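You operate a simulated robot arm through the tools that you are given. There is no shell and no other tool.

The job below is to be done with a simulated two-armed robot. You get a single attempt, and the scene is never put back.

JOB
Switch the brake of the green trolley off. Take the stake with the white grip and leave it on the packing slip. Put the scrap pack with the purple band on the space under the fan shelf. Fetch the bottle that says "Screen Cleaner" from the top of the steel table and stand it on the charger job slip. Open the long fall guard, take the blue foam corner from the packing bench and put it on the rack space over the white plate and shut the guard again. Take the blue rubber block and put it on top of the small carton with green tape. Lift the lid of the label printer open. Do these in any order. Set down upright: bottle.

It is judged by the outcome, as a careful person would: the job done as asked, and still so three seconds after it is handed in. It fails if anything else is knocked over, pushed out of place, dropped, spilled or broken. Lids that push on must go on centred and level and be pressed home; caps that screw on are set level and turned clockwise until they are tight.

ROBOT AND FRAMES
Two 7-joint arms with two-finger parallel grippers on one trunk, on a base that drives. Base frame: it is fixed to the floor where the robot stands at the start and does not move with it; the origin is under the middle of the robot, x ahead of it, y to its left, z up. Lengths are in mm, angles in rad, forces in N, time in s.
The left shoulder is at the start at [50, 209, 1196], the right one opposite. With the tool pointing down near the work surface each hand reaches from about 100 to 860 mm from the robot's upright axis, wherever it stands, measured 20 degrees to its own side. Places, roughly: blue foam corner from the packing  (8x8x5 cm) [2200, 2700, 700]; blue rubber block (6x4x4 cm) [900, 1500, 900]; brake of the green trolley [-700, 2500, 700]; charger job slip [1750, 2750, 750]; lid of the label printer [-1100, 900, 1000]; long fall guard [1000, 3900, 1000]; packing slip [-1250, 0, 1000]; rack space over the white plate [1100, 4000, 900]; scrap pack with the purple band [0, 4500, 1000]; small carton with green tape [2250, 750, 750]; space under the fan shelf (22x44 cm) [2900, 3040, 920]; spray bottle of screen cleaner, spray bottle with  [2000, 2500, 750]; stake with the white grip (3x3x26 cm) [-800, 3500, 300]. Payload 4.4 kg a hand.
Tool frame (each hand has its own): the origin (TCP) lies between the finger pads and is the grasp point; the fingertips stand 23 mm ahead of it; z points along the fingers, y is the line along which they close. The gripper opens to 94 mm. The fingers are 38 mm wide and 10 mm thick; the gripper's body (54 by 96 mm) begins 39 mm behind the TCP.
Orientation is that of the tool frame in the base frame, as a unit quaternion [w, x, y, z]. With the fingers straight down and closing along the base's y, the tool's x points along the base's -x, its y along +y and its z along -z.

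CONTROLS
- The arms move only by the tool send_rows. It takes "left_series", "right_series" or both (then of equal length, played together; a hand with none holds still); each is a list of rows, each an object of numbers (a shift or turn left out is 0, a gripper value left out holds the last): "wx", "wy", "wz": the turn, a rotation vector about the tool's x, y, z in units of 5 degrees (1.0 is 5 degrees); "dx", "dy", "dz": the shift along the tool's x, y, z in units of 40 mm (1.0 is 40 mm); "gripper": the finger opening in m, from 0 to 0.094. In form: [{"wx": .., "wy": .., "wz": .., "dx": .., "dy": .., "dz": .., "gripper": ..}, ...]. A call has 1 to 20 rows; each row shifts and turns the commanded pose from where the row before left it, along the tool's axes as they then stand. A call with a number of a shift or a turn outside -1 to 1 is refused whole. A row lasts 0.2 s, in which the tool goes at most 50 mm and 0.15 rad; a call with a longer step from one row to the next is refused whole, and so is a gripper value outside its range. Where a pose cannot be reached the arm comes as near as it can. A force on the tool above 40 N (or 10 N above the force at the start of the call, whichever is more), or a blocked arm, ends the call early, and 0.2 s more pass. Each finger travels about 108 mm/s and halts on what it meets, pressing with about 35 N; the grip force reading is that of the motor and also rises with nothing between the fingers. The clock runs only during rows and for 0.2 s after the last one: add rows that do not move to give the fingers time. It gives the time, the measured TCP pose, the force on the tool (base axes), the opening and the grip force at its end, in the units of the frame above (readings bear some noise), with the torque about the TCP (base axes, N m) and any sound that the robot's microphone picked up.
- Cameras (640 x 400 px; columns grow to the right, rows downward): "scene" is now at [153.3, 13.6, 1364.7]; the picture's right is [0.16, -0.99, 0.00], its down [-0.59, -0.09, -0.81] and it looks along [0.80, 0.13, -0.59] (base axes); focal length 254 px, centre (320, 200). "left" rides on the left gripper at [86, -16, -74] in its tool frame; the picture's right is [0.18, 0.98, 0.00], its down [-0.58, 0.11, -0.81] and it looks along [-0.79, 0.15, 0.59] (tool axes); focal length 243 px, centre (320, 200). "right" rides on the right gripper at [86, 16, -74] in its tool frame; the picture's right is [-0.18, 0.98, 0.00], its down [-0.58, -0.11, -0.81] and it looks along [-0.79, -0.15, 0.59] (tool axes); focal length 243 px, centre (320, 200). There is no depth. A picture from a camera that has moved, and an enlarged one, comes with that camera's place and axes in the base frame and with its lens.
- get_image(camera): a new picture of that camera. It takes no simulated time.
- lift_body(by): slides the trunk up (or, below 0, down) by that many mm; the arms and the scene camera ride with it, the base frame stays. It gives what a move gives, with no picture.
- steer(legs): drives the robot by 1 to 6 legs, each [ahead, left, turn to the left] in mm, mm and rad, along the robot's own axes; the way and the turn of a leg run together, so that a leg with both is an arc; at most 1500 mm and 3.142 rad a leg. The arms and the cameras ride along, it lands a little off, and it stops where it bumps. It gives what a move gives.
- turn_head(pan, tilt): turns the head with the scene camera to pan (to the left, within 1.396 rad either way) and tilt (down, from -0.506 to 1.204), counted from straight ahead of the robot. It gives what a move gives.
- close_up(camera, box): a new picture of the part [left, top, right, bottom] of that camera's present view, enlarged. It takes no simulated time.
- finish_job(): hands the job in; it is judged then, once.

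Places have to be worked out from the pictures, the camera data and where the tool is seen. Open the grippers and draw the arms clear of the work before you hand the job in, unless the task says otherwise.

The tools are called after "Request:" as name(argument=value, ...) on one line, values as JSON. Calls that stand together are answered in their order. send_rows: Moves the arms, as the interface text tells. Its arguments: {"type":"object","properties":{"left_series":{"type":"array","items":{"type":"object","properties":{"wx":{"type":"number"},"wy":{"type":"number"},"wz":{"type":"number"},"dx":{"type":"number"},"dy":{"type":"number"},"dz":{"type":"number"},"gripper":{"type":"number"}}}},"right_series":{"type":"array","items":{"type":"object","properties":{"wx":{"type":"number"},"wy":{"type":"number"},"wz":{"type":"number"},"dx":{"type":"number"},"dy":{"type":"number"},"dz":{"type":"number"},"gripper":{"type":"number"}}}}},"required":[]} The other tools are called the same way: lift_body (by) slides the trunk up or down; steer (legs) drives the base; turn_head (pan, tilt) turns the head that bears the scene camera; get_image (camera) takes a picture; close_up (camera, box) takes an enlarged picture of a part of a camera's view; finish_job () hands the job in.

At the start:

```text
time_s: 0.0
left_eef_pos: [625.1, 332.3, 966.2]
left_tool_rot: [0.0, 0.0, 1.0, 0.0]
left_ft_force: [0.4, 0.2, -0.2]
left_wrist_torque: [0.02, -0.04, -0.01]
left_finger_gap: 94.2
left_finger_force: 0.1
right_eef_pos: [677.0, -210.8, 921.0]
right_tool_rot: [0.001, 0.0, 1.0, 0.0]
right_ft_force: [-0.1, -0.2, -0.2]
right_wrist_torque: [-0.02, 0.01, -0.01]
right_finger_gap: 94.2
right_finger_force: 0.0
trunk travel left (down, up): [-275.0, 288.0]
robot x, y, heading: [4.3, -2.3, -0.0]
head pan, tilt: [0.157, 0.634]
```

scene: 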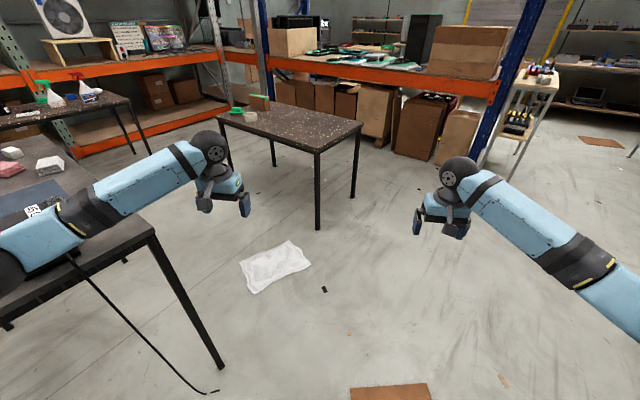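
right: 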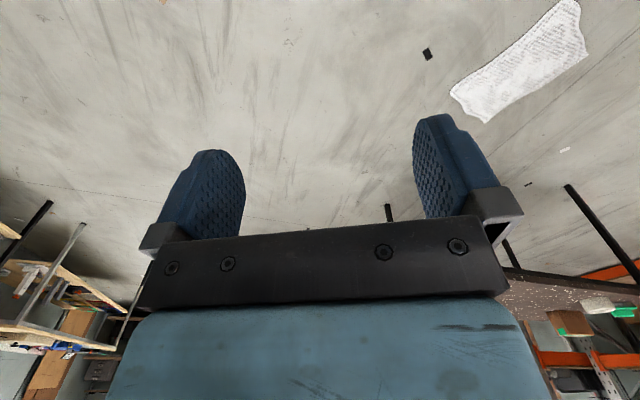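
left: 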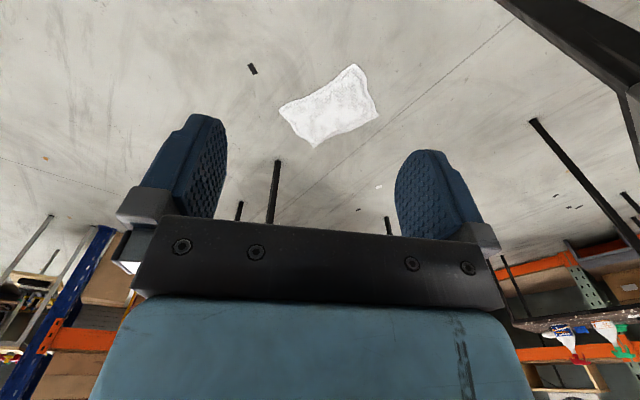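

I start by looking round with the head to map the scene before moving anything.

Request:
turn_head(pan=0.9, tilt=0.45)

Request:
get_image(camera="scene")

Request:
turn_head(pan=1.39, tilt=0.35)

Request:
get_image(camera="scene")

Request:
turn_head(pan=-1.2, tilt=0.4)

Request:
get_image(camera="scene")

```text
time_s: 1.1
left_eef_pos: [624.4, 333.1, 966.1]
left_tool_rot: [0.0, 0.001, 1.0, 0.0]
left_ft_force: [0.6, -0.6, -0.4]
left_wrist_torque: [-0.01, -0.01, -0.03]
left_finger_gap: 94.1
left_finger_force: 0.0
right_eef_pos: [675.7, -210.7, 920.7]
right_tool_rot: [0.0, 0.0, 1.0, 0.0]
right_ft_force: [-0.7, -0.6, -0.3]
right_wrist_torque: [-0.01, 0.01, -0.01]
right_finger_gap: 94.1
right_finger_force: 0.0
trunk travel left (down, up): [-275.0, 288.0]
robot x, y, heading: [-2.1, -2.5, 0.0]
head pan, tilt: [0.901, 0.45]
```

```text
taken
camera scene: at [124.3, 72.0, 1381.2], right [0.78, -0.62, 0.0], down [-0.27, -0.34, -0.9], along [0.56, 0.71, -0.44], focal length 254 px, centre (320, 200)
```

scene: 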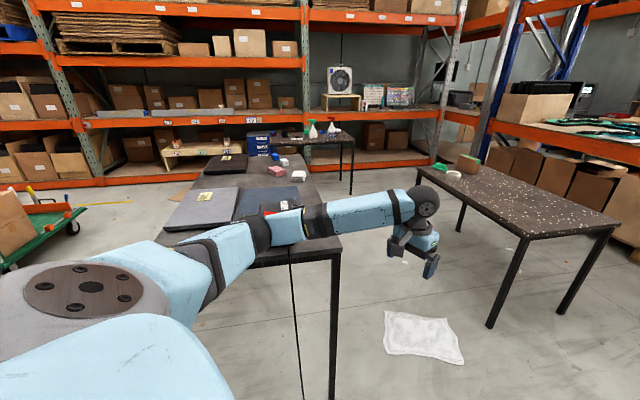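

```text
time_s: 2.0
left_eef_pos: [623.5, 333.0, 964.9]
left_tool_rot: [0.0, 0.0, 1.0, 0.0]
left_ft_force: [-0.3, 0.0, -0.1]
left_wrist_torque: [-0.01, 0.03, 0.0]
left_finger_gap: 94.1
left_finger_force: 0.0
right_eef_pos: [676.6, -210.4, 921.2]
right_tool_rot: [0.0, 0.0, 1.0, 0.0]
right_ft_force: [0.4, -0.7, -0.3]
right_wrist_torque: [0.0, -0.01, -0.01]
right_finger_gap: 94.0
right_finger_force: 0.1
trunk travel left (down, up): [-275.0, 288.0]
robot x, y, heading: [0.0, 0.1, 0.001]
head pan, tilt: [1.389, 0.351]
```

```text
taken
camera scene: at [84.0, 91.6, 1390.4], right [0.98, -0.18, 0.0], down [-0.06, -0.34, -0.94], along [0.17, 0.92, -0.34], focal length 254 px, centre (320, 200)
```

scene: 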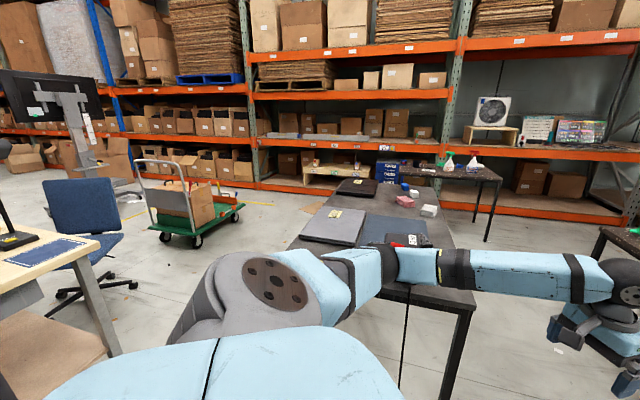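

```text
time_s: 4.4
left_eef_pos: [624.2, 333.3, 966.0]
left_tool_rot: [0.0, 0.0, 1.0, -0.001]
left_ft_force: [0.2, -0.2, -0.2]
left_wrist_torque: [0.0, -0.02, -0.01]
left_finger_gap: 93.8
left_finger_force: 0.1
right_eef_pos: [674.9, -209.6, 921.4]
right_tool_rot: [0.001, 0.0, 1.0, -0.001]
right_ft_force: [0.2, 0.0, -1.0]
right_wrist_torque: [-0.01, -0.01, -0.02]
right_finger_gap: 94.2
right_finger_force: 0.1
trunk travel left (down, up): [-275.0, 288.0]
robot x, y, heading: [-4.2, 1.0, 0.0]
head pan, tilt: [-1.201, 0.4]
```

```text
taken
camera scene: at [100.6, -86.3, 1385.9], right [-0.93, -0.36, 0.0], down [-0.14, 0.36, -0.92], along [0.33, -0.86, -0.39], focal length 254 px, centre (320, 200)
```

scene: 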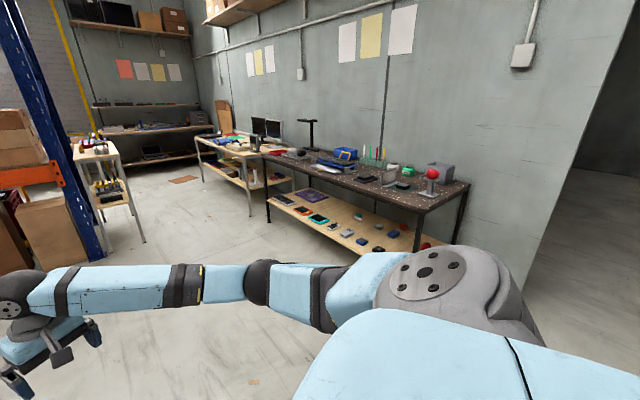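

The dark table's near corner is around (585, 570) at ~860 mm, so I retract both arms before turning the base.

Request:
send_rows(left_series=[{"dx": 1}, {"dx": 1}, {"dx": 1}, {"dx": 1}, {"dx": 1}, {"dx": 1}, {"dx": 1}, {"dx": 1, "dz": -1}, {"dz": -1}, {"dz": -1}], right_series=[{"dx": 1}, {"dx": 1}, {"dx": 1}, {"dx": 1}, {"dx": 1}, {"dx": 1}, {"dx": 1}, {"dx": 1, "dz": -1}, {"dx": 1, "dz": -1}, {"dz": -1}])

Request:
turn_head(pan=0, tilt=0.5)

Request:
get_image(camera="scene")

```text
refused: row 8 steps farther than a row can; nothing moved
```

```text
time_s: 5.8
left_eef_pos: [624.7, 333.7, 966.2]
left_tool_rot: [0.001, 0.0, 1.0, 0.0]
left_ft_force: [-1.4, -0.1, -0.4]
left_wrist_torque: [0.03, 0.03, -0.03]
left_finger_gap: 94.1
left_finger_force: 0.1
right_eef_pos: [675.9, -211.4, 919.5]
right_tool_rot: [0.0, 0.001, 1.0, 0.001]
right_ft_force: [0.7, -0.9, 1.1]
right_wrist_torque: [0.0, -0.01, -0.01]
right_finger_gap: 94.1
right_finger_force: 0.1
trunk travel left (down, up): [-275.0, 288.0]
robot x, y, heading: [-1.1, 1.0, 0.001]
head pan, tilt: [0.0, 0.499]
```

```text
taken
camera scene: at [158.1, -0.1, 1376.8], right [0.0, -1.0, 0.0], down [-0.48, 0.0, -0.88], along [0.88, 0.0, -0.48], focal length 254 px, centre (320, 200)
```

scene: 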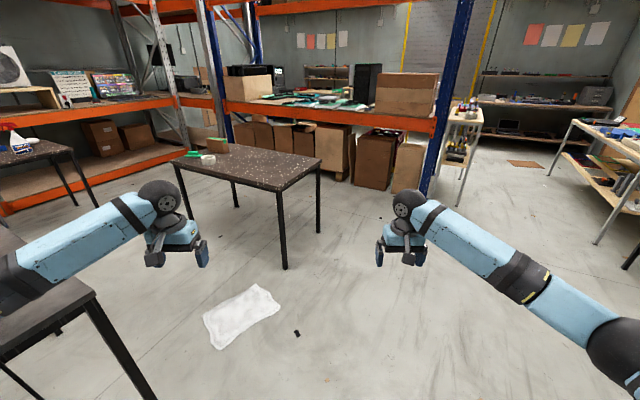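

The diagonal step was too long; I split it into separate rows.

Request:
send_rows(left_series=[{"dx": 1}, {"dx": 1}, {"dx": 1}, {"dx": 1}, {"dx": 1}, {"dx": 1}, {"dx": 1}, {"dx": 1}, {"dz": -1}, {"dz": -1}], right_series=[{"dx": 1}, {"dx": 1}, {"dx": 1}, {"dx": 1}, {"dx": 1}, {"dx": 1}, {"dx": 1}, {"dx": 1}, {"dx": 1}, {"dz": -1}])

Request:
get_image(camera="scene")

```text
time_s: 8.0
left_eef_pos: [339.3, 336.4, 1037.7]
left_tool_rot: [-0.001, 0.0, 1.0, 0.0]
left_ft_force: [0.0, 0.2, -0.6]
left_wrist_torque: [-0.04, 0.04, 0.01]
left_finger_gap: 94.1
left_finger_force: 0.0
left hand out of reach, approached as far as the arm can: row 8, 9
right_eef_pos: [323.1, -209.3, 956.7]
right_tool_rot: [-0.001, -0.001, 1.0, -0.001]
right_ft_force: [0.0, 0.3, 0.0]
right_wrist_torque: [-0.01, 0.03, 0.01]
right_finger_gap: 94.0
right_finger_force: 0.1
right hand out of reach, approached as far as the arm can: row 10
trunk travel left (down, up): [-275.0, 288.0]
robot x, y, heading: [1.9, 1.6, -0.003]
head pan, tilt: [0.0, 0.499]
```

```text
taken
camera scene: at [159.4, 1.0, 1376.4], right [0.0, -1.0, 0.0], down [-0.48, 0.0, -0.88], along [0.88, 0.0, -0.48], focal length 254 px, centre (320, 200)
```

scene: 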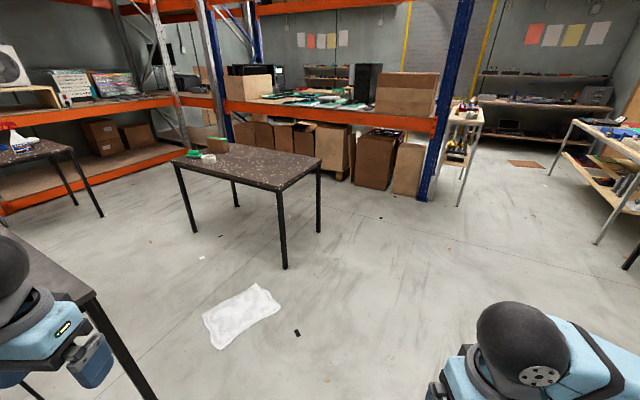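

I check the left side to see where the elbow and the table edge are before turning.

Request:
turn_head(pan=1.39, tilt=0.8)

Request:
get_image(camera="scene")

Request:
get_image(camera="left")

Request:
turn_head(pan=-1.39, tilt=0.8)

Request:
get_image(camera="scene")

```text
time_s: 9.5
left_eef_pos: [337.3, 337.8, 1038.7]
left_tool_rot: [0.0, 0.0, 1.0, 0.0]
left_ft_force: [-0.8, -0.5, -1.1]
left_wrist_torque: [-0.04, -0.01, 0.01]
left_finger_gap: 93.9
left_finger_force: 0.1
right_eef_pos: [322.4, -209.8, 956.9]
right_tool_rot: [-0.001, 0.0, 1.0, -0.001]
right_ft_force: [1.0, -0.2, -0.2]
right_wrist_torque: [-0.02, -0.02, -0.01]
right_finger_gap: 94.0
right_finger_force: 0.0
trunk travel left (down, up): [-275.0, 288.0]
robot x, y, heading: [3.3, 2.2, -0.002]
head pan, tilt: [1.389, 0.799]
```

```text
taken
camera scene: at [81.7, 79.3, 1350.8], right [0.98, -0.18, 0.0], down [-0.13, -0.7, -0.7], along [0.13, 0.69, -0.72], focal length 254 px, centre (320, 200)
```

scene: 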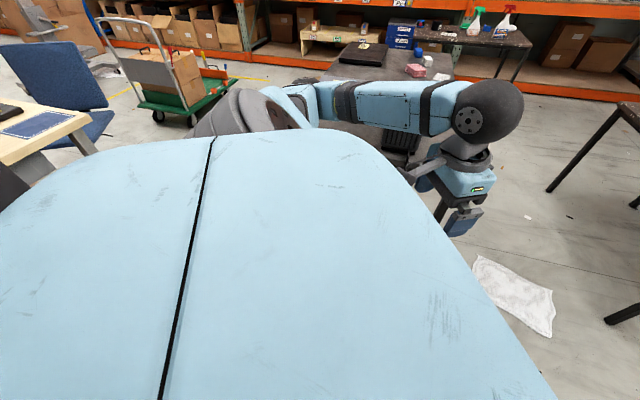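

```text
taken
camera left: at [250.9, 319.5, 1113.9], right [-0.18, 0.98, 0.0], down [0.58, 0.11, 0.81], along [0.79, 0.15, -0.59], focal length 243 px, centre (320, 200)
```

left: 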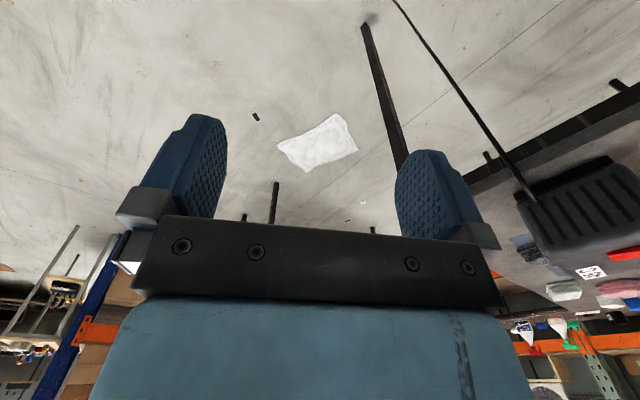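

```text
time_s: 11.9
left_eef_pos: [338.5, 335.5, 1038.1]
left_tool_rot: [0.0, 0.0, 1.0, 0.0]
left_ft_force: [-0.7, 0.2, 0.1]
left_wrist_torque: [-0.01, 0.02, -0.02]
left_finger_gap: 93.9
left_finger_force: 0.0
right_eef_pos: [322.4, -210.2, 957.0]
right_tool_rot: [0.0, 0.0, 1.0, -0.001]
right_ft_force: [-0.5, 0.0, 0.2]
right_wrist_torque: [-0.01, -0.03, 0.0]
right_finger_gap: 93.8
right_finger_force: 0.0
trunk travel left (down, up): [-275.0, 288.0]
robot x, y, heading: [1.2, 0.9, -0.0]
head pan, tilt: [-1.389, 0.799]
```

```text
taken
camera scene: at [81.7, -79.3, 1350.8], right [-0.98, -0.18, 0.0], down [-0.13, 0.71, -0.7], along [0.13, -0.69, -0.72], focal length 254 px, centre (320, 200)
```

scene: 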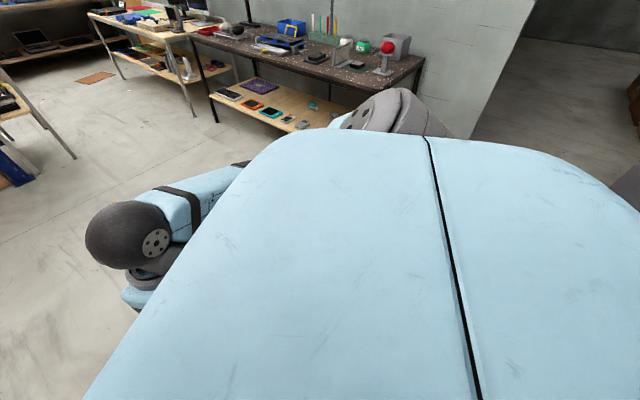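

The left elbow hangs near the table, so I first slide 250 mm to the right, away from it, then turn clockwise to look behind.

Request:
steer(legs=[[0, -250, 0], [0, 0, -1.5708], [0, 0, -1.5708]])

Request:
turn_head(pan=0.4, tilt=0.45)

Request:
get_image(camera="scene")

Request:
turn_head(pan=-0.5, tilt=0.45)

Request:
get_image(camera="scene")

Request:
turn_head(pan=-1.2, tilt=0.35)

Request:
get_image(camera="scene")

```text
time_s: 22.4
left_eef_pos: [-335.1, -587.1, 1038.2]
left_tool_rot: [0.0, 1.0, 0.004, 0.0]
left_ft_force: [0.2, -0.4, 0.5]
left_wrist_torque: [-0.01, 0.0, 0.02]
left_finger_gap: 94.0
left_finger_force: 0.0
right_eef_pos: [-322.7, -40.2, 956.8]
right_tool_rot: [0.0, 1.0, 0.005, 0.001]
right_ft_force: [0.8, -0.2, 0.6]
right_wrist_torque: [0.0, 0.0, 0.01]
right_finger_gap: 93.9
right_finger_force: 0.0
trunk travel left (down, up): [-275.0, 288.0]
robot x, y, heading: [0.9, -250.0, -3.135]
head pan, tilt: [-1.389, 0.799]
```

```text
time_s: 24.2
left_eef_pos: [-335.4, -588.1, 1037.8]
left_tool_rot: [0.0, 1.0, 0.003, 0.0]
left_ft_force: [-0.2, -0.3, 0.8]
left_wrist_torque: [0.01, 0.0, -0.01]
left_finger_gap: 94.0
left_finger_force: 0.0
right_eef_pos: [-323.9, -40.2, 956.4]
right_tool_rot: [-0.001, 1.0, 0.004, 0.0]
right_ft_force: [-0.4, -0.4, -0.3]
right_wrist_torque: [0.01, 0.03, -0.01]
right_finger_gap: 94.0
right_finger_force: 0.0
trunk travel left (down, up): [-275.0, 288.0]
robot x, y, heading: [5.8, -250.0, -3.135]
head pan, tilt: [0.4, 0.45]
```

```text
taken
camera scene: at [-151.1, -285.4, 1381.2], right [-0.4, 0.92, 0.0], down [0.4, 0.17, -0.9], along [-0.83, -0.36, -0.44], focal length 254 px, centre (320, 200)
```

scene: 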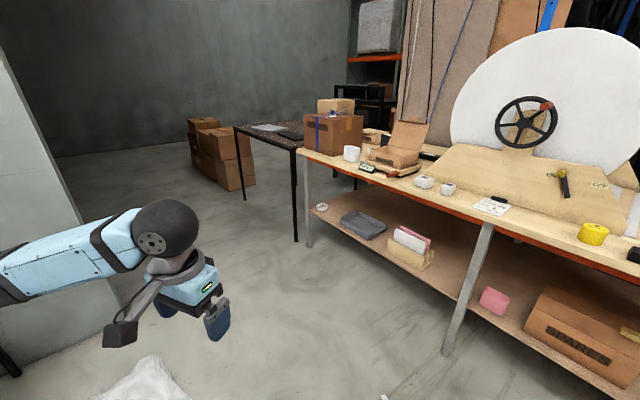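

```text
time_s: 25.4
left_eef_pos: [-336.0, -587.6, 1038.3]
left_tool_rot: [0.0, 1.0, 0.003, -0.001]
left_ft_force: [-0.9, -0.8, -0.1]
left_wrist_torque: [0.0, 0.0, 0.01]
left_finger_gap: 94.1
left_finger_force: 0.0
right_eef_pos: [-323.7, -40.3, 956.8]
right_tool_rot: [-0.001, 1.0, 0.004, 0.0]
right_ft_force: [0.3, 0.3, 1.0]
right_wrist_torque: [0.01, -0.02, -0.04]
right_finger_gap: 94.3
right_finger_force: 0.1
trunk travel left (down, up): [-275.0, 288.0]
robot x, y, heading: [2.8, -250.0, -3.134]
head pan, tilt: [-0.499, 0.45]
```

```text
taken
camera scene: at [-147.8, -205.7, 1381.2], right [0.47, 0.88, 0.0], down [0.38, -0.21, -0.9], along [-0.79, 0.42, -0.44], focal length 254 px, centre (320, 200)
```

scene: 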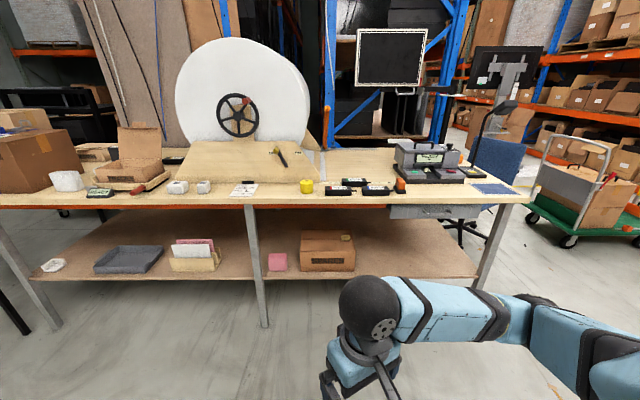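

```text
time_s: 26.4
left_eef_pos: [-334.8, -588.2, 1038.0]
left_tool_rot: [0.0, 1.0, 0.003, 0.0]
left_ft_force: [-0.9, -1.2, 0.0]
left_wrist_torque: [0.03, -0.01, 0.02]
left_finger_gap: 93.8
left_finger_force: 0.1
right_eef_pos: [-323.6, -41.1, 956.2]
right_tool_rot: [0.0, 1.0, 0.004, 0.001]
right_ft_force: [-0.2, -0.2, 0.5]
right_wrist_torque: [0.01, -0.01, -0.01]
right_finger_gap: 93.8
right_finger_force: 0.1
trunk travel left (down, up): [-275.0, 288.0]
robot x, y, heading: [2.3, -245.6, -3.137]
head pan, tilt: [-1.201, 0.351]
```

```text
taken
camera scene: at [-101.1, -162.5, 1390.4], right [0.93, 0.37, 0.0], down [0.13, -0.32, -0.94], along [-0.35, 0.87, -0.34], focal length 254 px, centre (320, 200)
```

scene: 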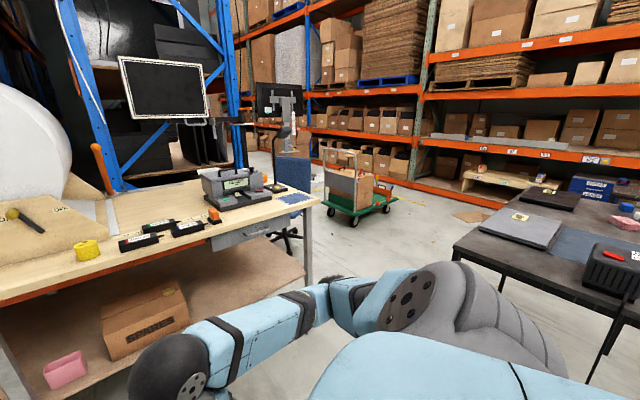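

The packing bench with a slip and the label printer is behind; I zoom in on both.

Request:
turn_head(pan=-0.4, tilt=0.5)

Request:
close_up(camera="scene", box=[120, 120, 320, 245])

Request:
close_up(camera="scene", box=[340, 90, 540, 215])

Request:
get_image(camera="scene")

```text
time_s: 27.6
left_eef_pos: [-335.1, -587.9, 1038.7]
left_tool_rot: [0.0, 1.0, 0.003, 0.001]
left_ft_force: [0.7, -0.4, 0.1]
left_wrist_torque: [0.03, 0.0, 0.02]
left_finger_gap: 94.2
left_finger_force: 0.1
right_eef_pos: [-323.2, -40.8, 957.1]
right_tool_rot: [-0.002, 1.0, 0.005, 0.001]
right_ft_force: [-0.1, -0.1, -0.3]
right_wrist_torque: [-0.04, -0.01, 0.02]
right_finger_gap: 94.0
right_finger_force: 0.0
trunk travel left (down, up): [-275.0, 288.0]
robot x, y, heading: [0.7, -249.5, -3.131]
head pan, tilt: [-0.4, 0.499]
```

```text
3.20 times, centred on (220, 182) of scene
camera zoom: at [-150.7, -214.2, 1376.8], right [0.38, 0.92, 0.0], down [0.44, -0.18, -0.88], along [-0.81, 0.34, -0.48], focal length 811 px, centre (640, 256)
```

zoom: 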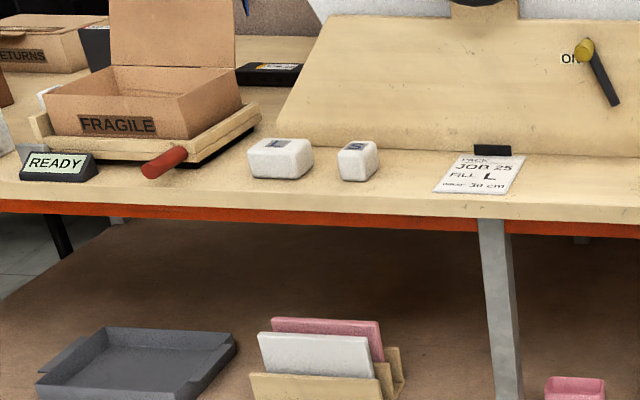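

```text
3.20 times, centred on (440, 152) of scene
camera zoom: at [-150.7, -214.2, 1376.8], right [0.38, 0.92, 0.0], down [0.44, -0.18, -0.88], along [-0.81, 0.34, -0.48], focal length 811 px, centre (-64, 352)
```

zoom: 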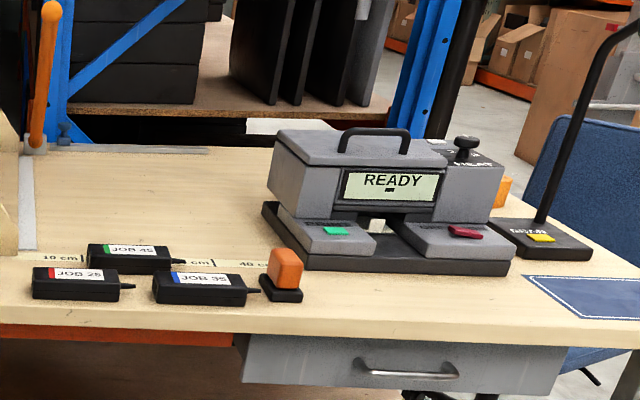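

```text
taken
camera scene: at [-150.7, -214.2, 1376.8], right [0.38, 0.92, 0.0], down [0.44, -0.18, -0.88], along [-0.81, 0.34, -0.48], focal length 254 px, centre (320, 200)
```

scene: 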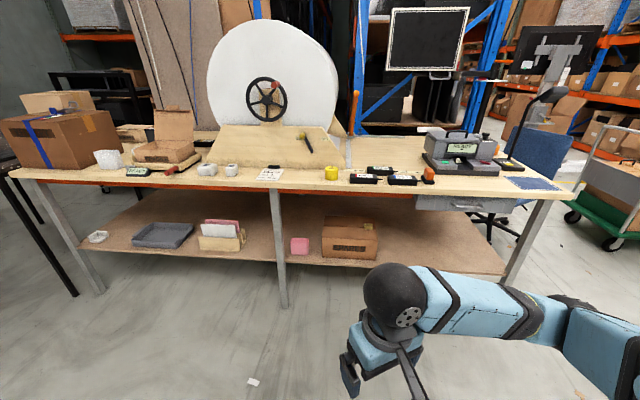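

The grey machine with the handle at about (-1050, 900) fits the label printer, and the "JOB 25" paper at about (-1300, 5) fits the packing slip. I drive closer to the printer to look at it.

Request:
steer(legs=[[350, 0, 0], [0, -1100, 0]])

Request:
turn_head(pan=0.0, tilt=0.6)

Request:
get_image(camera="scene")

```text
time_s: 39.2
left_eef_pos: [-691.9, 490.5, 1039.2]
left_tool_rot: [0.001, 1.0, 0.0, 0.0]
left_ft_force: [0.5, -0.4, -0.3]
left_wrist_torque: [0.02, 0.0, 0.03]
left_finger_gap: 94.1
left_finger_force: 0.1
right_eef_pos: [-676.2, 1036.2, 957.2]
right_tool_rot: [-0.001, 1.0, 0.0, 0.001]
right_ft_force: [0.5, -0.8, -0.3]
right_wrist_torque: [0.01, 0.03, 0.02]
right_finger_gap: 93.9
right_finger_force: 0.0
trunk travel left (down, up): [-275.0, 288.0]
robot x, y, heading: [-355.8, 822.2, -3.143]
head pan, tilt: [-0.4, 0.499]
```

```text
time_s: 40.0
left_eef_pos: [-691.8, 490.4, 1038.7]
left_tool_rot: [0.0, 1.0, 0.0, 0.001]
left_ft_force: [0.1, 0.5, -0.2]
left_wrist_torque: [0.0, -0.03, 0.03]
left_finger_gap: 93.9
left_finger_force: 0.0
right_eef_pos: [-674.8, 1036.4, 957.4]
right_tool_rot: [-0.001, 1.0, 0.001, 0.001]
right_ft_force: [0.0, 0.2, -0.4]
right_wrist_torque: [0.01, 0.03, 0.0]
right_finger_gap: 94.1
right_finger_force: 0.1
trunk travel left (down, up): [-275.0, 288.0]
robot x, y, heading: [-351.2, 828.2, -3.145]
head pan, tilt: [0.0, 0.6]
```

```text
taken
camera scene: at [-508.8, 826.7, 1367.7], right [0.0, 1.0, 0.0], down [0.56, 0.0, -0.83], along [-0.83, 0.0, -0.56], focal length 254 px, centre (320, 200)
```

scene: 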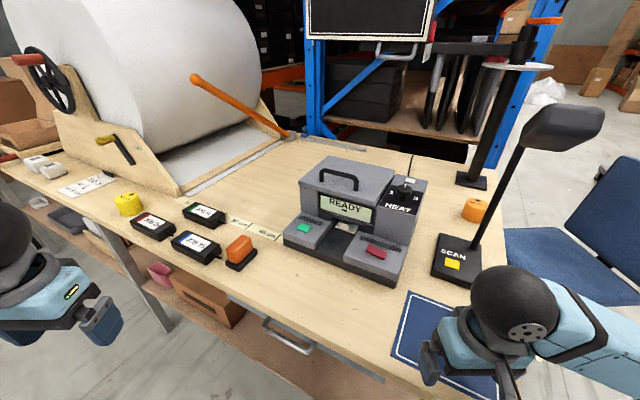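

Request:
close_up(camera="scene", box=[270, 140, 470, 300])

```text
2.50 times, centred on (370, 220) of scene
camera zoom: at [-508.8, 826.7, 1367.7], right [0.0, 1.0, 0.0], down [0.56, 0.0, -0.83], along [-0.83, 0.0, -0.56], focal length 634 px, centre (195, 150)
```

zoom: 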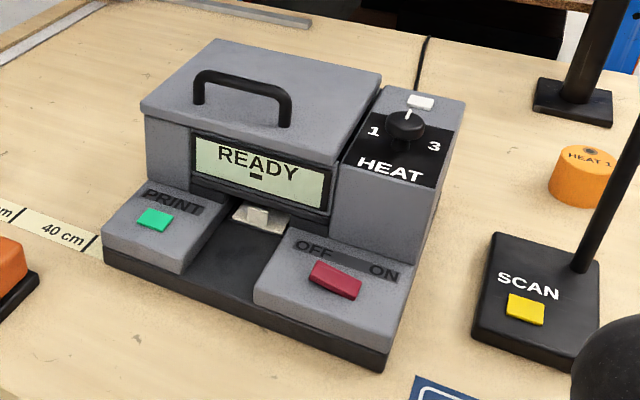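

The printer's handle triangulates to run from (-1047, 831) to (-1015, 906) at z≈1088, with the lid hinged at the back. I raise the trunk and bring the left hand above the handle.

Request:
lift_body(by=150)

Request:
send_rows(left_series=[{"dx": -0.7, "dy": -0.78}, {"dx": -0.7, "dy": -0.78}, {"dx": -0.7, "dy": -0.78}, {"dx": -0.7, "dy": -0.78}, {"dx": -0.7, "dy": -0.78}, {"dx": -0.7, "dy": -0.78}, {"dx": -0.7, "dy": -0.78}, {"dx": -0.7, "dy": -0.78}])

Request:
send_rows(left_series=[{"wz": -1}, {"wz": -1}, {"wz": -1}, {"wz": -1}, {"wz": -1}, {"wz": -1}, {"wz": -1}, {"wz": -1}, {"wz": -1}, {"wz": -1}, {"wz": -1}, {"wz": -1}, {"wz": -1}])

Request:
get_image(camera="left")

Request:
get_image(camera="scene")

```text
time_s: 41.8
left_eef_pos: [-691.4, 489.3, 1189.1]
left_tool_rot: [0.0, 1.0, 0.001, -0.001]
left_ft_force: [0.4, 0.3, 0.3]
left_wrist_torque: [-0.02, 0.0, -0.02]
left_finger_gap: 94.1
left_finger_force: 0.1
right_eef_pos: [-675.5, 1037.6, 1107.0]
right_tool_rot: [-0.001, 1.0, 0.0, 0.001]
right_ft_force: [-0.2, -1.2, 0.1]
right_wrist_torque: [0.01, -0.03, -0.01]
right_finger_gap: 93.9
right_finger_force: 0.1
trunk travel left (down, up): [-425.0, 138.0]
robot x, y, heading: [-350.6, 823.9, -3.136]
head pan, tilt: [0.0, 0.6]
```

```text
time_s: 43.6
left_eef_pos: [-915.8, 742.6, 1187.5]
left_tool_rot: [0.002, 1.0, 0.001, 0.001]
left_ft_force: [-0.3, -0.5, -0.7]
left_wrist_torque: [-0.04, 0.01, -0.01]
left_finger_gap: 93.9
left_finger_force: 0.0
right_eef_pos: [-675.3, 1038.4, 1106.2]
right_tool_rot: [0.0, 1.0, 0.0, 0.002]
right_ft_force: [-0.4, 0.6, 0.1]
right_wrist_torque: [-0.02, -0.01, 0.0]
right_finger_gap: 94.0
right_finger_force: 0.0
trunk travel left (down, up): [-425.0, 138.0]
robot x, y, heading: [-355.2, 826.2, -3.143]
head pan, tilt: [0.0, 0.6]
```

```text
time_s: 46.4
left_eef_pos: [-914.3, 740.4, 1189.6]
left_tool_rot: [0.0, 0.843, 0.538, 0.0]
left_ft_force: [-0.7, 0.0, 0.3]
left_wrist_torque: [0.0, -0.01, 0.0]
left_finger_gap: 93.9
left_finger_force: 0.0
right_eef_pos: [-675.7, 1037.0, 1106.4]
right_tool_rot: [-0.001, 1.0, 0.0, 0.0]
right_ft_force: [-0.2, -0.1, -0.4]
right_wrist_torque: [-0.03, -0.03, -0.01]
right_finger_gap: 94.1
right_finger_force: 0.1
trunk travel left (down, up): [-425.0, 138.0]
robot x, y, heading: [-350.7, 822.8, -3.141]
head pan, tilt: [0.0, 0.6]
```

```text
taken
camera left: at [-894.9, 824.6, 1264.5], right [0.97, -0.25, 0.0], down [-0.15, -0.57, 0.81], along [-0.2, -0.78, -0.59], focal length 243 px, centre (320, 200)
```

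left: 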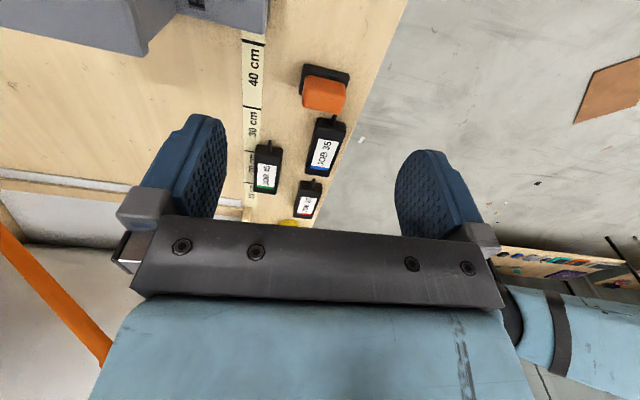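

```text
taken
camera scene: at [-508.8, 826.6, 1517.7], right [0.0, 1.0, 0.0], down [0.56, 0.0, -0.83], along [-0.83, 0.0, -0.56], focal length 254 px, centre (320, 200)
```

scene: 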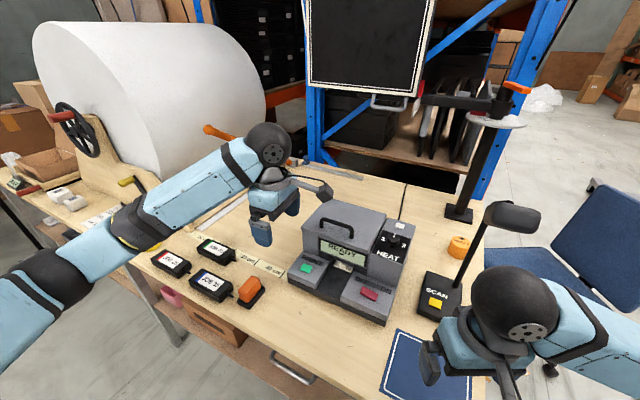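

The new higher view lets me refine the handle's place; I zoom in on it.

Request:
close_up(camera="scene", box=[280, 180, 420, 290])

```text
3.64 times, centred on (350, 235) of scene
camera zoom: at [-508.8, 826.6, 1517.7], right [0.0, 1.0, 0.0], down [0.56, 0.0, -0.83], along [-0.83, 0.0, -0.56], focal length 922 px, centre (211, 73)
```

zoom: 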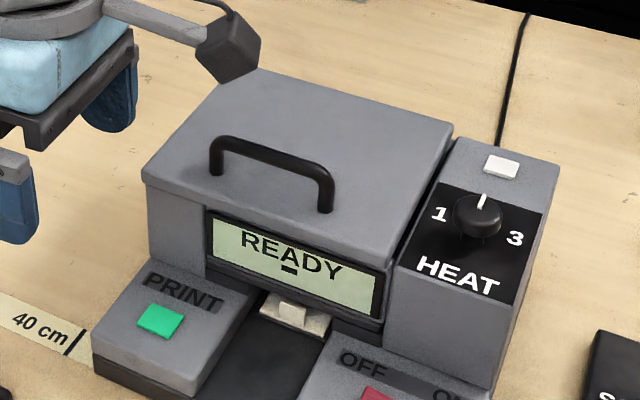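

Handle bar centre is about (-1034, 870, 1086), running along the tool's x axis as now turned. I move over it.

Request:
send_rows(left_series=[{"dx": 0.334, "dy": -0.814, "gripper": 0.06}, {"dx": 0.334, "dy": -0.814}, {"dx": 0.334, "dy": -0.814}, {"dx": 0.334, "dy": -0.814}, {"dx": 0.334, "dy": -0.814}, {"dz": 0.9}])

Request:
close_up(camera="scene", box=[220, 120, 420, 270])

Request:
get_image(camera="left")

```text
time_s: 47.8
left_eef_pos: [-1031.7, 870.5, 1153.6]
left_tool_rot: [0.0, 0.843, 0.538, 0.0]
left_ft_force: [-0.4, 0.2, 0.4]
left_wrist_torque: [0.01, -0.03, -0.01]
left_finger_gap: 60.1
left_finger_force: 0.1
right_eef_pos: [-675.4, 1036.2, 1107.8]
right_tool_rot: [-0.001, 1.0, 0.0, 0.002]
right_ft_force: [0.6, -0.6, 0.9]
right_wrist_torque: [0.02, -0.02, 0.0]
right_finger_gap: 94.1
right_finger_force: 0.1
trunk travel left (down, up): [-425.0, 138.0]
robot x, y, heading: [-352.0, 828.4, -3.141]
head pan, tilt: [0.0, 0.6]
```

```text
2.67 times, centred on (320, 195) of scene
camera zoom: at [-509.5, 825.6, 1517.6], right [0.0, 1.0, 0.0], down [0.57, 0.0, -0.82], along [-0.82, 0.0, -0.57], focal length 676 px, centre (320, 213)
```

zoom: 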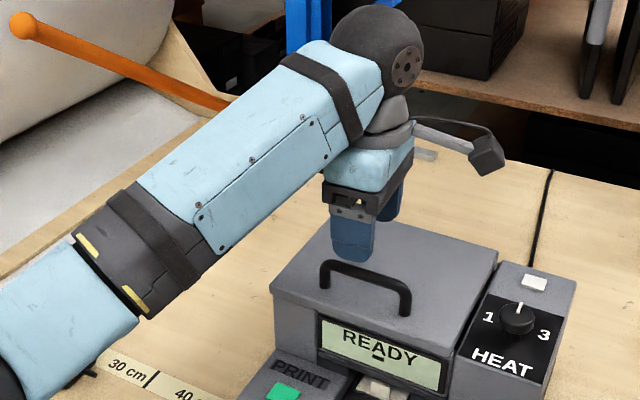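

```text
taken
camera left: at [-1012.6, 955.2, 1229.1], right [0.97, -0.25, 0.0], down [-0.15, -0.57, 0.81], along [-0.2, -0.78, -0.59], focal length 243 px, centre (320, 200)
```

left: 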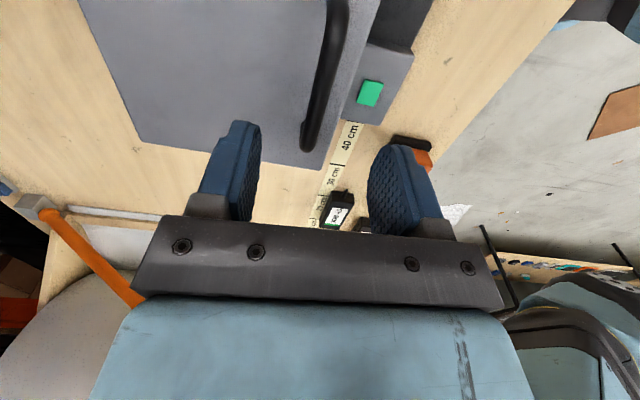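

The bar lies between the fingers in the wrist view. I descend to z≈1090 and close.

Request:
send_rows(left_series=[{"dz": 0.8}, {"dz": 0.79}, {}, {"gripper": 0.0}, {}, {}, {}])

Request:
get_image(camera="left")

Request:
close_up(camera="scene", box=[220, 120, 420, 270])

```text
time_s: 49.4
left_eef_pos: [-1034.0, 870.5, 1088.7]
left_tool_rot: [0.0, 0.844, 0.537, 0.0]
left_ft_force: [-14.1, 4.1, 4.9]
left_wrist_torque: [-0.11, 0.14, -1.77]
left_finger_gap: 13.2
left_finger_force: 44.7
right_eef_pos: [-676.6, 1037.3, 1105.4]
right_tool_rot: [0.0, 1.0, 0.0, 0.002]
right_ft_force: [-0.1, -0.2, 0.5]
right_wrist_torque: [0.02, -0.01, 0.02]
right_finger_gap: 94.1
right_finger_force: 0.1
trunk travel left (down, up): [-425.0, 138.0]
robot x, y, heading: [-351.5, 824.9, -3.138]
head pan, tilt: [0.0, 0.6]
```

```text
taken
camera left: at [-1013.3, 954.8, 1164.0], right [0.97, -0.25, 0.0], down [-0.15, -0.57, 0.81], along [-0.2, -0.78, -0.59], focal length 243 px, centre (320, 200)
```

left: 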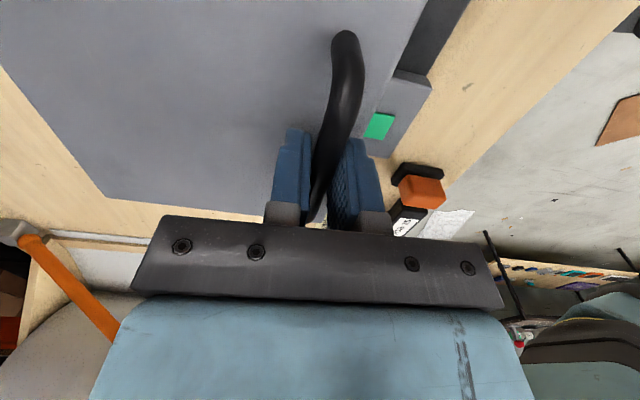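

```text
2.67 times, centred on (320, 195) of scene
camera zoom: at [-510.5, 827.3, 1517.5], right [0.0, 1.0, 0.0], down [0.57, 0.0, -0.82], along [-0.82, 0.0, -0.57], focal length 676 px, centre (320, 213)
```

zoom: 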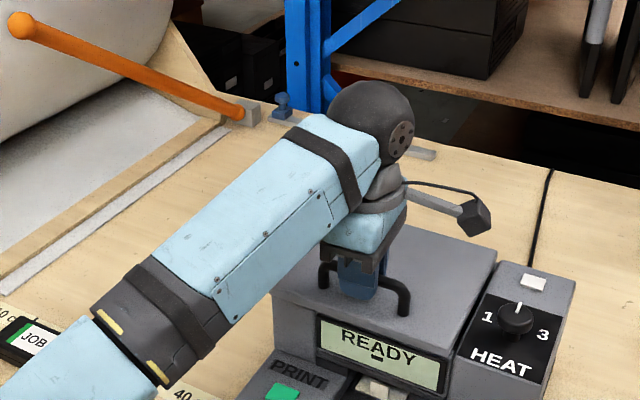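

The grip torque shows the bar is turned a few degrees relative to the pads; I turn the tool 3.5° to match, then start lifting along an arc about the rear hinge, watching the force.

Request:
send_rows(left_series=[{"wz": 0.7, "dy": -0.04}, {}, {"dy": -0.1, "dz": -0.28}, {"dy": -0.11, "dz": -0.27}, {}])

```text
time_s: 50.6
left_eef_pos: [-1043.7, 874.5, 1113.0]
left_tool_rot: [0.0, 0.86, 0.511, 0.0]
left_ft_force: [8.2, 2.4, 0.9]
left_wrist_torque: [-0.27, 0.01, 1.75]
left_finger_gap: 12.2
left_finger_force: 45.2
right_eef_pos: [-673.0, 1037.4, 1106.6]
right_tool_rot: [0.0, 1.0, 0.0, 0.001]
right_ft_force: [0.8, 0.1, 0.5]
right_wrist_torque: [-0.02, -0.02, -0.01]
right_finger_gap: 94.3
right_finger_force: 0.1
trunk travel left (down, up): [-425.0, 138.0]
robot x, y, heading: [-353.0, 828.4, -3.144]
head pan, tilt: [0.0, 0.6]
```

Torque flipped, so the true bar angle is midway; I turn back half and continue the arc.

Request:
send_rows(left_series=[{"wz": -0.35}, {"dy": -0.15, "dz": -0.25}, {"dy": -0.15, "dz": -0.25}, {"dy": -0.19, "dz": -0.22}, {"dy": -0.19, "dz": -0.22}, {}])

Request:
close_up(camera="scene", box=[220, 120, 420, 270])

```text
time_s: 52.0
left_eef_pos: [-1065.1, 886.1, 1152.1]
left_tool_rot: [-0.002, 0.852, 0.524, -0.003]
left_ft_force: [16.1, -3.7, 12.5]
left_wrist_torque: [0.34, -0.4, -1.75]
left_finger_gap: 12.3
left_finger_force: 44.9
right_eef_pos: [-673.3, 1035.8, 1107.9]
right_tool_rot: [-0.002, 1.0, 0.0, -0.001]
right_ft_force: [0.4, 1.2, 0.2]
right_wrist_torque: [0.02, 0.01, 0.0]
right_finger_gap: 94.1
right_finger_force: 0.1
trunk travel left (down, up): [-425.0, 138.0]
robot x, y, heading: [-350.4, 824.8, -3.137]
head pan, tilt: [0.0, 0.6]
```

```text
2.67 times, centred on (320, 195) of scene
camera zoom: at [-504.2, 825.7, 1518.4], right [0.0, 1.0, 0.0], down [0.56, 0.0, -0.83], along [-0.83, 0.0, -0.56], focal length 676 px, centre (320, 213)
```

zoom: 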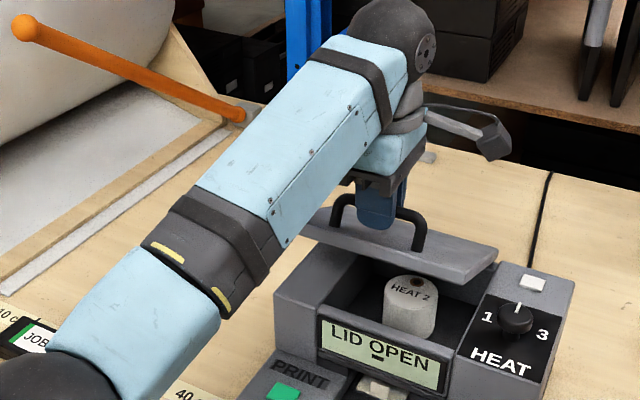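

The display reads LID OPEN and the force is radial outward, so the radius is a bit larger (~150 mm). I continue the arc with that radius.

Request:
send_rows(left_series=[{"dy": -0.21, "dz": -0.27}, {"dy": -0.21, "dz": -0.27}, {"dy": -0.27, "dz": -0.18}, {"dy": -0.28, "dz": -0.17}, {}])

```text
time_s: 53.2
left_eef_pos: [-1102.1, 904.6, 1183.2]
left_tool_rot: [0.0, 0.852, 0.524, 0.0]
left_ft_force: [5.4, 5.6, 1.5]
left_wrist_torque: [0.56, -0.39, -1.75]
left_finger_gap: 12.1
left_finger_force: 44.7
right_eef_pos: [-674.1, 1036.8, 1106.1]
right_tool_rot: [0.0, 1.0, 0.001, 0.001]
right_ft_force: [0.3, 0.1, 0.3]
right_wrist_torque: [0.04, -0.01, -0.01]
right_finger_gap: 93.8
right_finger_force: 0.0
trunk travel left (down, up): [-425.0, 138.0]
robot x, y, heading: [-353.9, 828.9, -3.137]
head pan, tilt: [0.0, 0.6]
```

Forces are low and the arc fits. I go on to about 70° while tilting the fingers with the lid.

Request:
send_rows(left_series=[{"wx": -1, "dy": -0.3, "dz": -0.14}, {"wx": -1, "dy": -0.298, "dz": -0.138}, {"wx": -1, "dy": -0.298, "dz": -0.138}, {"wx": -1, "dy": -0.298, "dz": -0.138}, {}])

Request:
close_up(camera="scene", box=[220, 80, 440, 270])

```text
time_s: 54.0
left_eef_pos: [-1101.3, 904.5, 1186.6]
left_tool_rot: [0.08, 0.845, 0.526, 0.052]
left_ft_force: [-19.7, -1.3, -38.3]
left_wrist_torque: [0.35, 0.06, -1.67]
left_finger_gap: 12.8
left_finger_force: 44.4
left hand out of reach, approached as far as the arm can: row 2, 3
right_eef_pos: [-681.3, 1036.1, 1103.2]
right_tool_rot: [-0.001, 1.0, 0.0, 0.005]
right_ft_force: [0.5, -0.3, -0.4]
right_wrist_torque: [0.0, 0.02, -0.02]
right_finger_gap: 94.1
right_finger_force: 0.0
trunk travel left (down, up): [-425.0, 138.0]
robot x, y, heading: [-353.0, 826.9, -3.14]
head pan, tilt: [0.0, 0.6]
stopped in row 3 (left hand): the force on the tool passed its limit at 46 N (the readings are from after the stop); the commanded pose is now the measured one
```

```text
2.11 times, centred on (330, 175) of scene
camera zoom: at [-516.3, 827.0, 1516.2], right [0.0, 1.0, 0.0], down [0.57, 0.0, -0.82], along [-0.82, 0.0, -0.57], focal length 534 px, centre (299, 253)
```

zoom: 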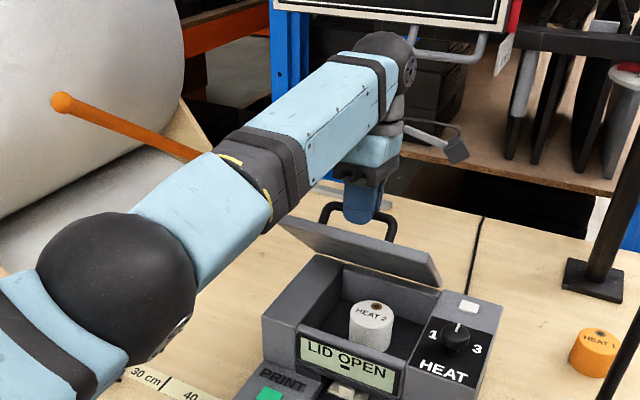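

The left arm hits its reach limit, and the lid is ~48° open. I lower the lid gently back along the arc, then will turn the robot to face the printer squarely so the left shoulder is nearer.

Request:
send_rows(left_series=[{"wx": 1, "dy": 0.25, "dz": 0.23}, {"wx": 1, "dy": 0.25, "dz": 0.23}, {"dy": 0.241, "dz": 0.221}, {"dy": 0.241, "dz": 0.221}, {"dy": 0.2, "dz": 0.259}, {"dy": 0.2, "dz": 0.259}, {"dy": 0.151, "dz": 0.29}, {"dy": 0.151, "dz": 0.29}, {"dy": 0.08, "dz": 0.22}, {"dy": 0.08, "dz": 0.2}, {}])

Request:
close_up(camera="scene", box=[220, 80, 440, 270])

```text
time_s: 56.4
left_eef_pos: [-1032.4, 873.0, 1098.7]
left_tool_rot: [0.0, 0.85, 0.527, 0.004]
left_ft_force: [-43.4, -8.1, -3.4]
left_wrist_torque: [0.12, 0.55, -1.68]
left_finger_gap: 11.9
left_finger_force: 45.5
right_eef_pos: [-681.2, 1035.3, 1105.5]
right_tool_rot: [0.0, 1.0, 0.0, 0.005]
right_ft_force: [0.9, -0.7, 0.3]
right_wrist_torque: [0.01, -0.02, 0.01]
right_finger_gap: 93.9
right_finger_force: 0.1
trunk travel left (down, up): [-425.0, 138.0]
robot x, y, heading: [-355.4, 830.5, -3.139]
head pan, tilt: [0.0, 0.6]
```

```text
2.11 times, centred on (330, 175) of scene
camera zoom: at [-517.0, 825.0, 1516.8], right [0.0, 1.0, 0.0], down [0.57, 0.0, -0.82], along [-0.82, 0.0, -0.57], focal length 534 px, centre (299, 253)
```

zoom: 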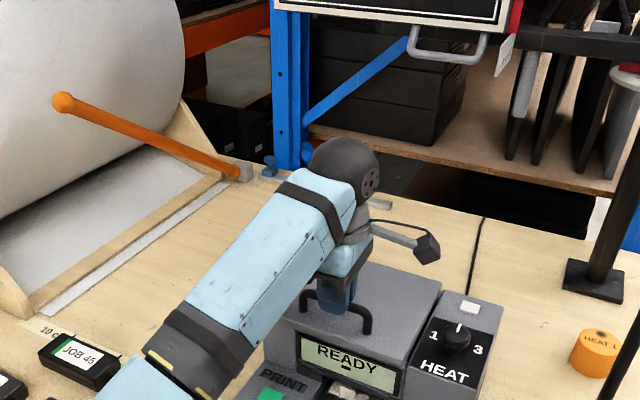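

The lid is back down (READY) but I am pulling forward ~40 N; I relax that, release and rise.

Request:
send_rows(left_series=[{"dy": -0.12, "dz": 0.1}, {"dy": -0.06, "dz": 0.1}, {}])

Request:
send_rows(left_series=[{"gripper": 0.06}, {}, {}, {"dz": -0.5}, {"dz": -1}, {"dz": -1}])

Request:
close_up(camera="scene", box=[220, 80, 440, 270])

```text
time_s: 57.2
left_eef_pos: [-1032.3, 873.9, 1098.2]
left_tool_rot: [-0.001, 0.85, 0.528, 0.0]
left_ft_force: [-4.9, -28.5, 24.1]
left_wrist_torque: [-0.44, 0.05, -1.73]
left_finger_gap: 12.2
left_finger_force: 45.3
right_eef_pos: [-674.1, 1033.0, 1107.9]
right_tool_rot: [-0.003, 1.0, 0.001, 0.0]
right_ft_force: [0.1, -0.1, 0.2]
right_wrist_torque: [0.01, 0.01, -0.03]
right_finger_gap: 94.1
right_finger_force: 0.0
trunk travel left (down, up): [-425.0, 138.0]
robot x, y, heading: [-354.3, 824.5, -3.141]
head pan, tilt: [0.0, 0.6]
```

```text
time_s: 58.6
left_eef_pos: [-1033.8, 879.5, 1194.5]
left_tool_rot: [0.002, 0.85, 0.527, 0.002]
left_ft_force: [0.3, -0.2, -0.2]
left_wrist_torque: [0.04, 0.03, 0.0]
left_finger_gap: 59.8
left_finger_force: 0.0
right_eef_pos: [-675.8, 1035.9, 1107.4]
right_tool_rot: [-0.002, 1.0, 0.001, 0.001]
right_ft_force: [0.4, 0.0, -0.8]
right_wrist_torque: [0.02, 0.0, 0.03]
right_finger_gap: 94.0
right_finger_force: 0.1
trunk travel left (down, up): [-425.0, 138.0]
robot x, y, heading: [-350.3, 826.6, -3.138]
head pan, tilt: [0.0, 0.6]
```

```text
2.11 times, centred on (330, 175) of scene
camera zoom: at [-508.7, 826.8, 1517.7], right [0.0, 1.0, 0.0], down [0.56, 0.0, -0.83], along [-0.83, 0.0, -0.56], focal length 534 px, centre (299, 253)
```

zoom: 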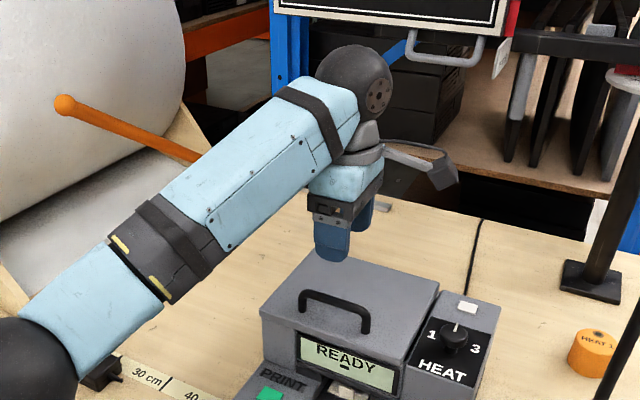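

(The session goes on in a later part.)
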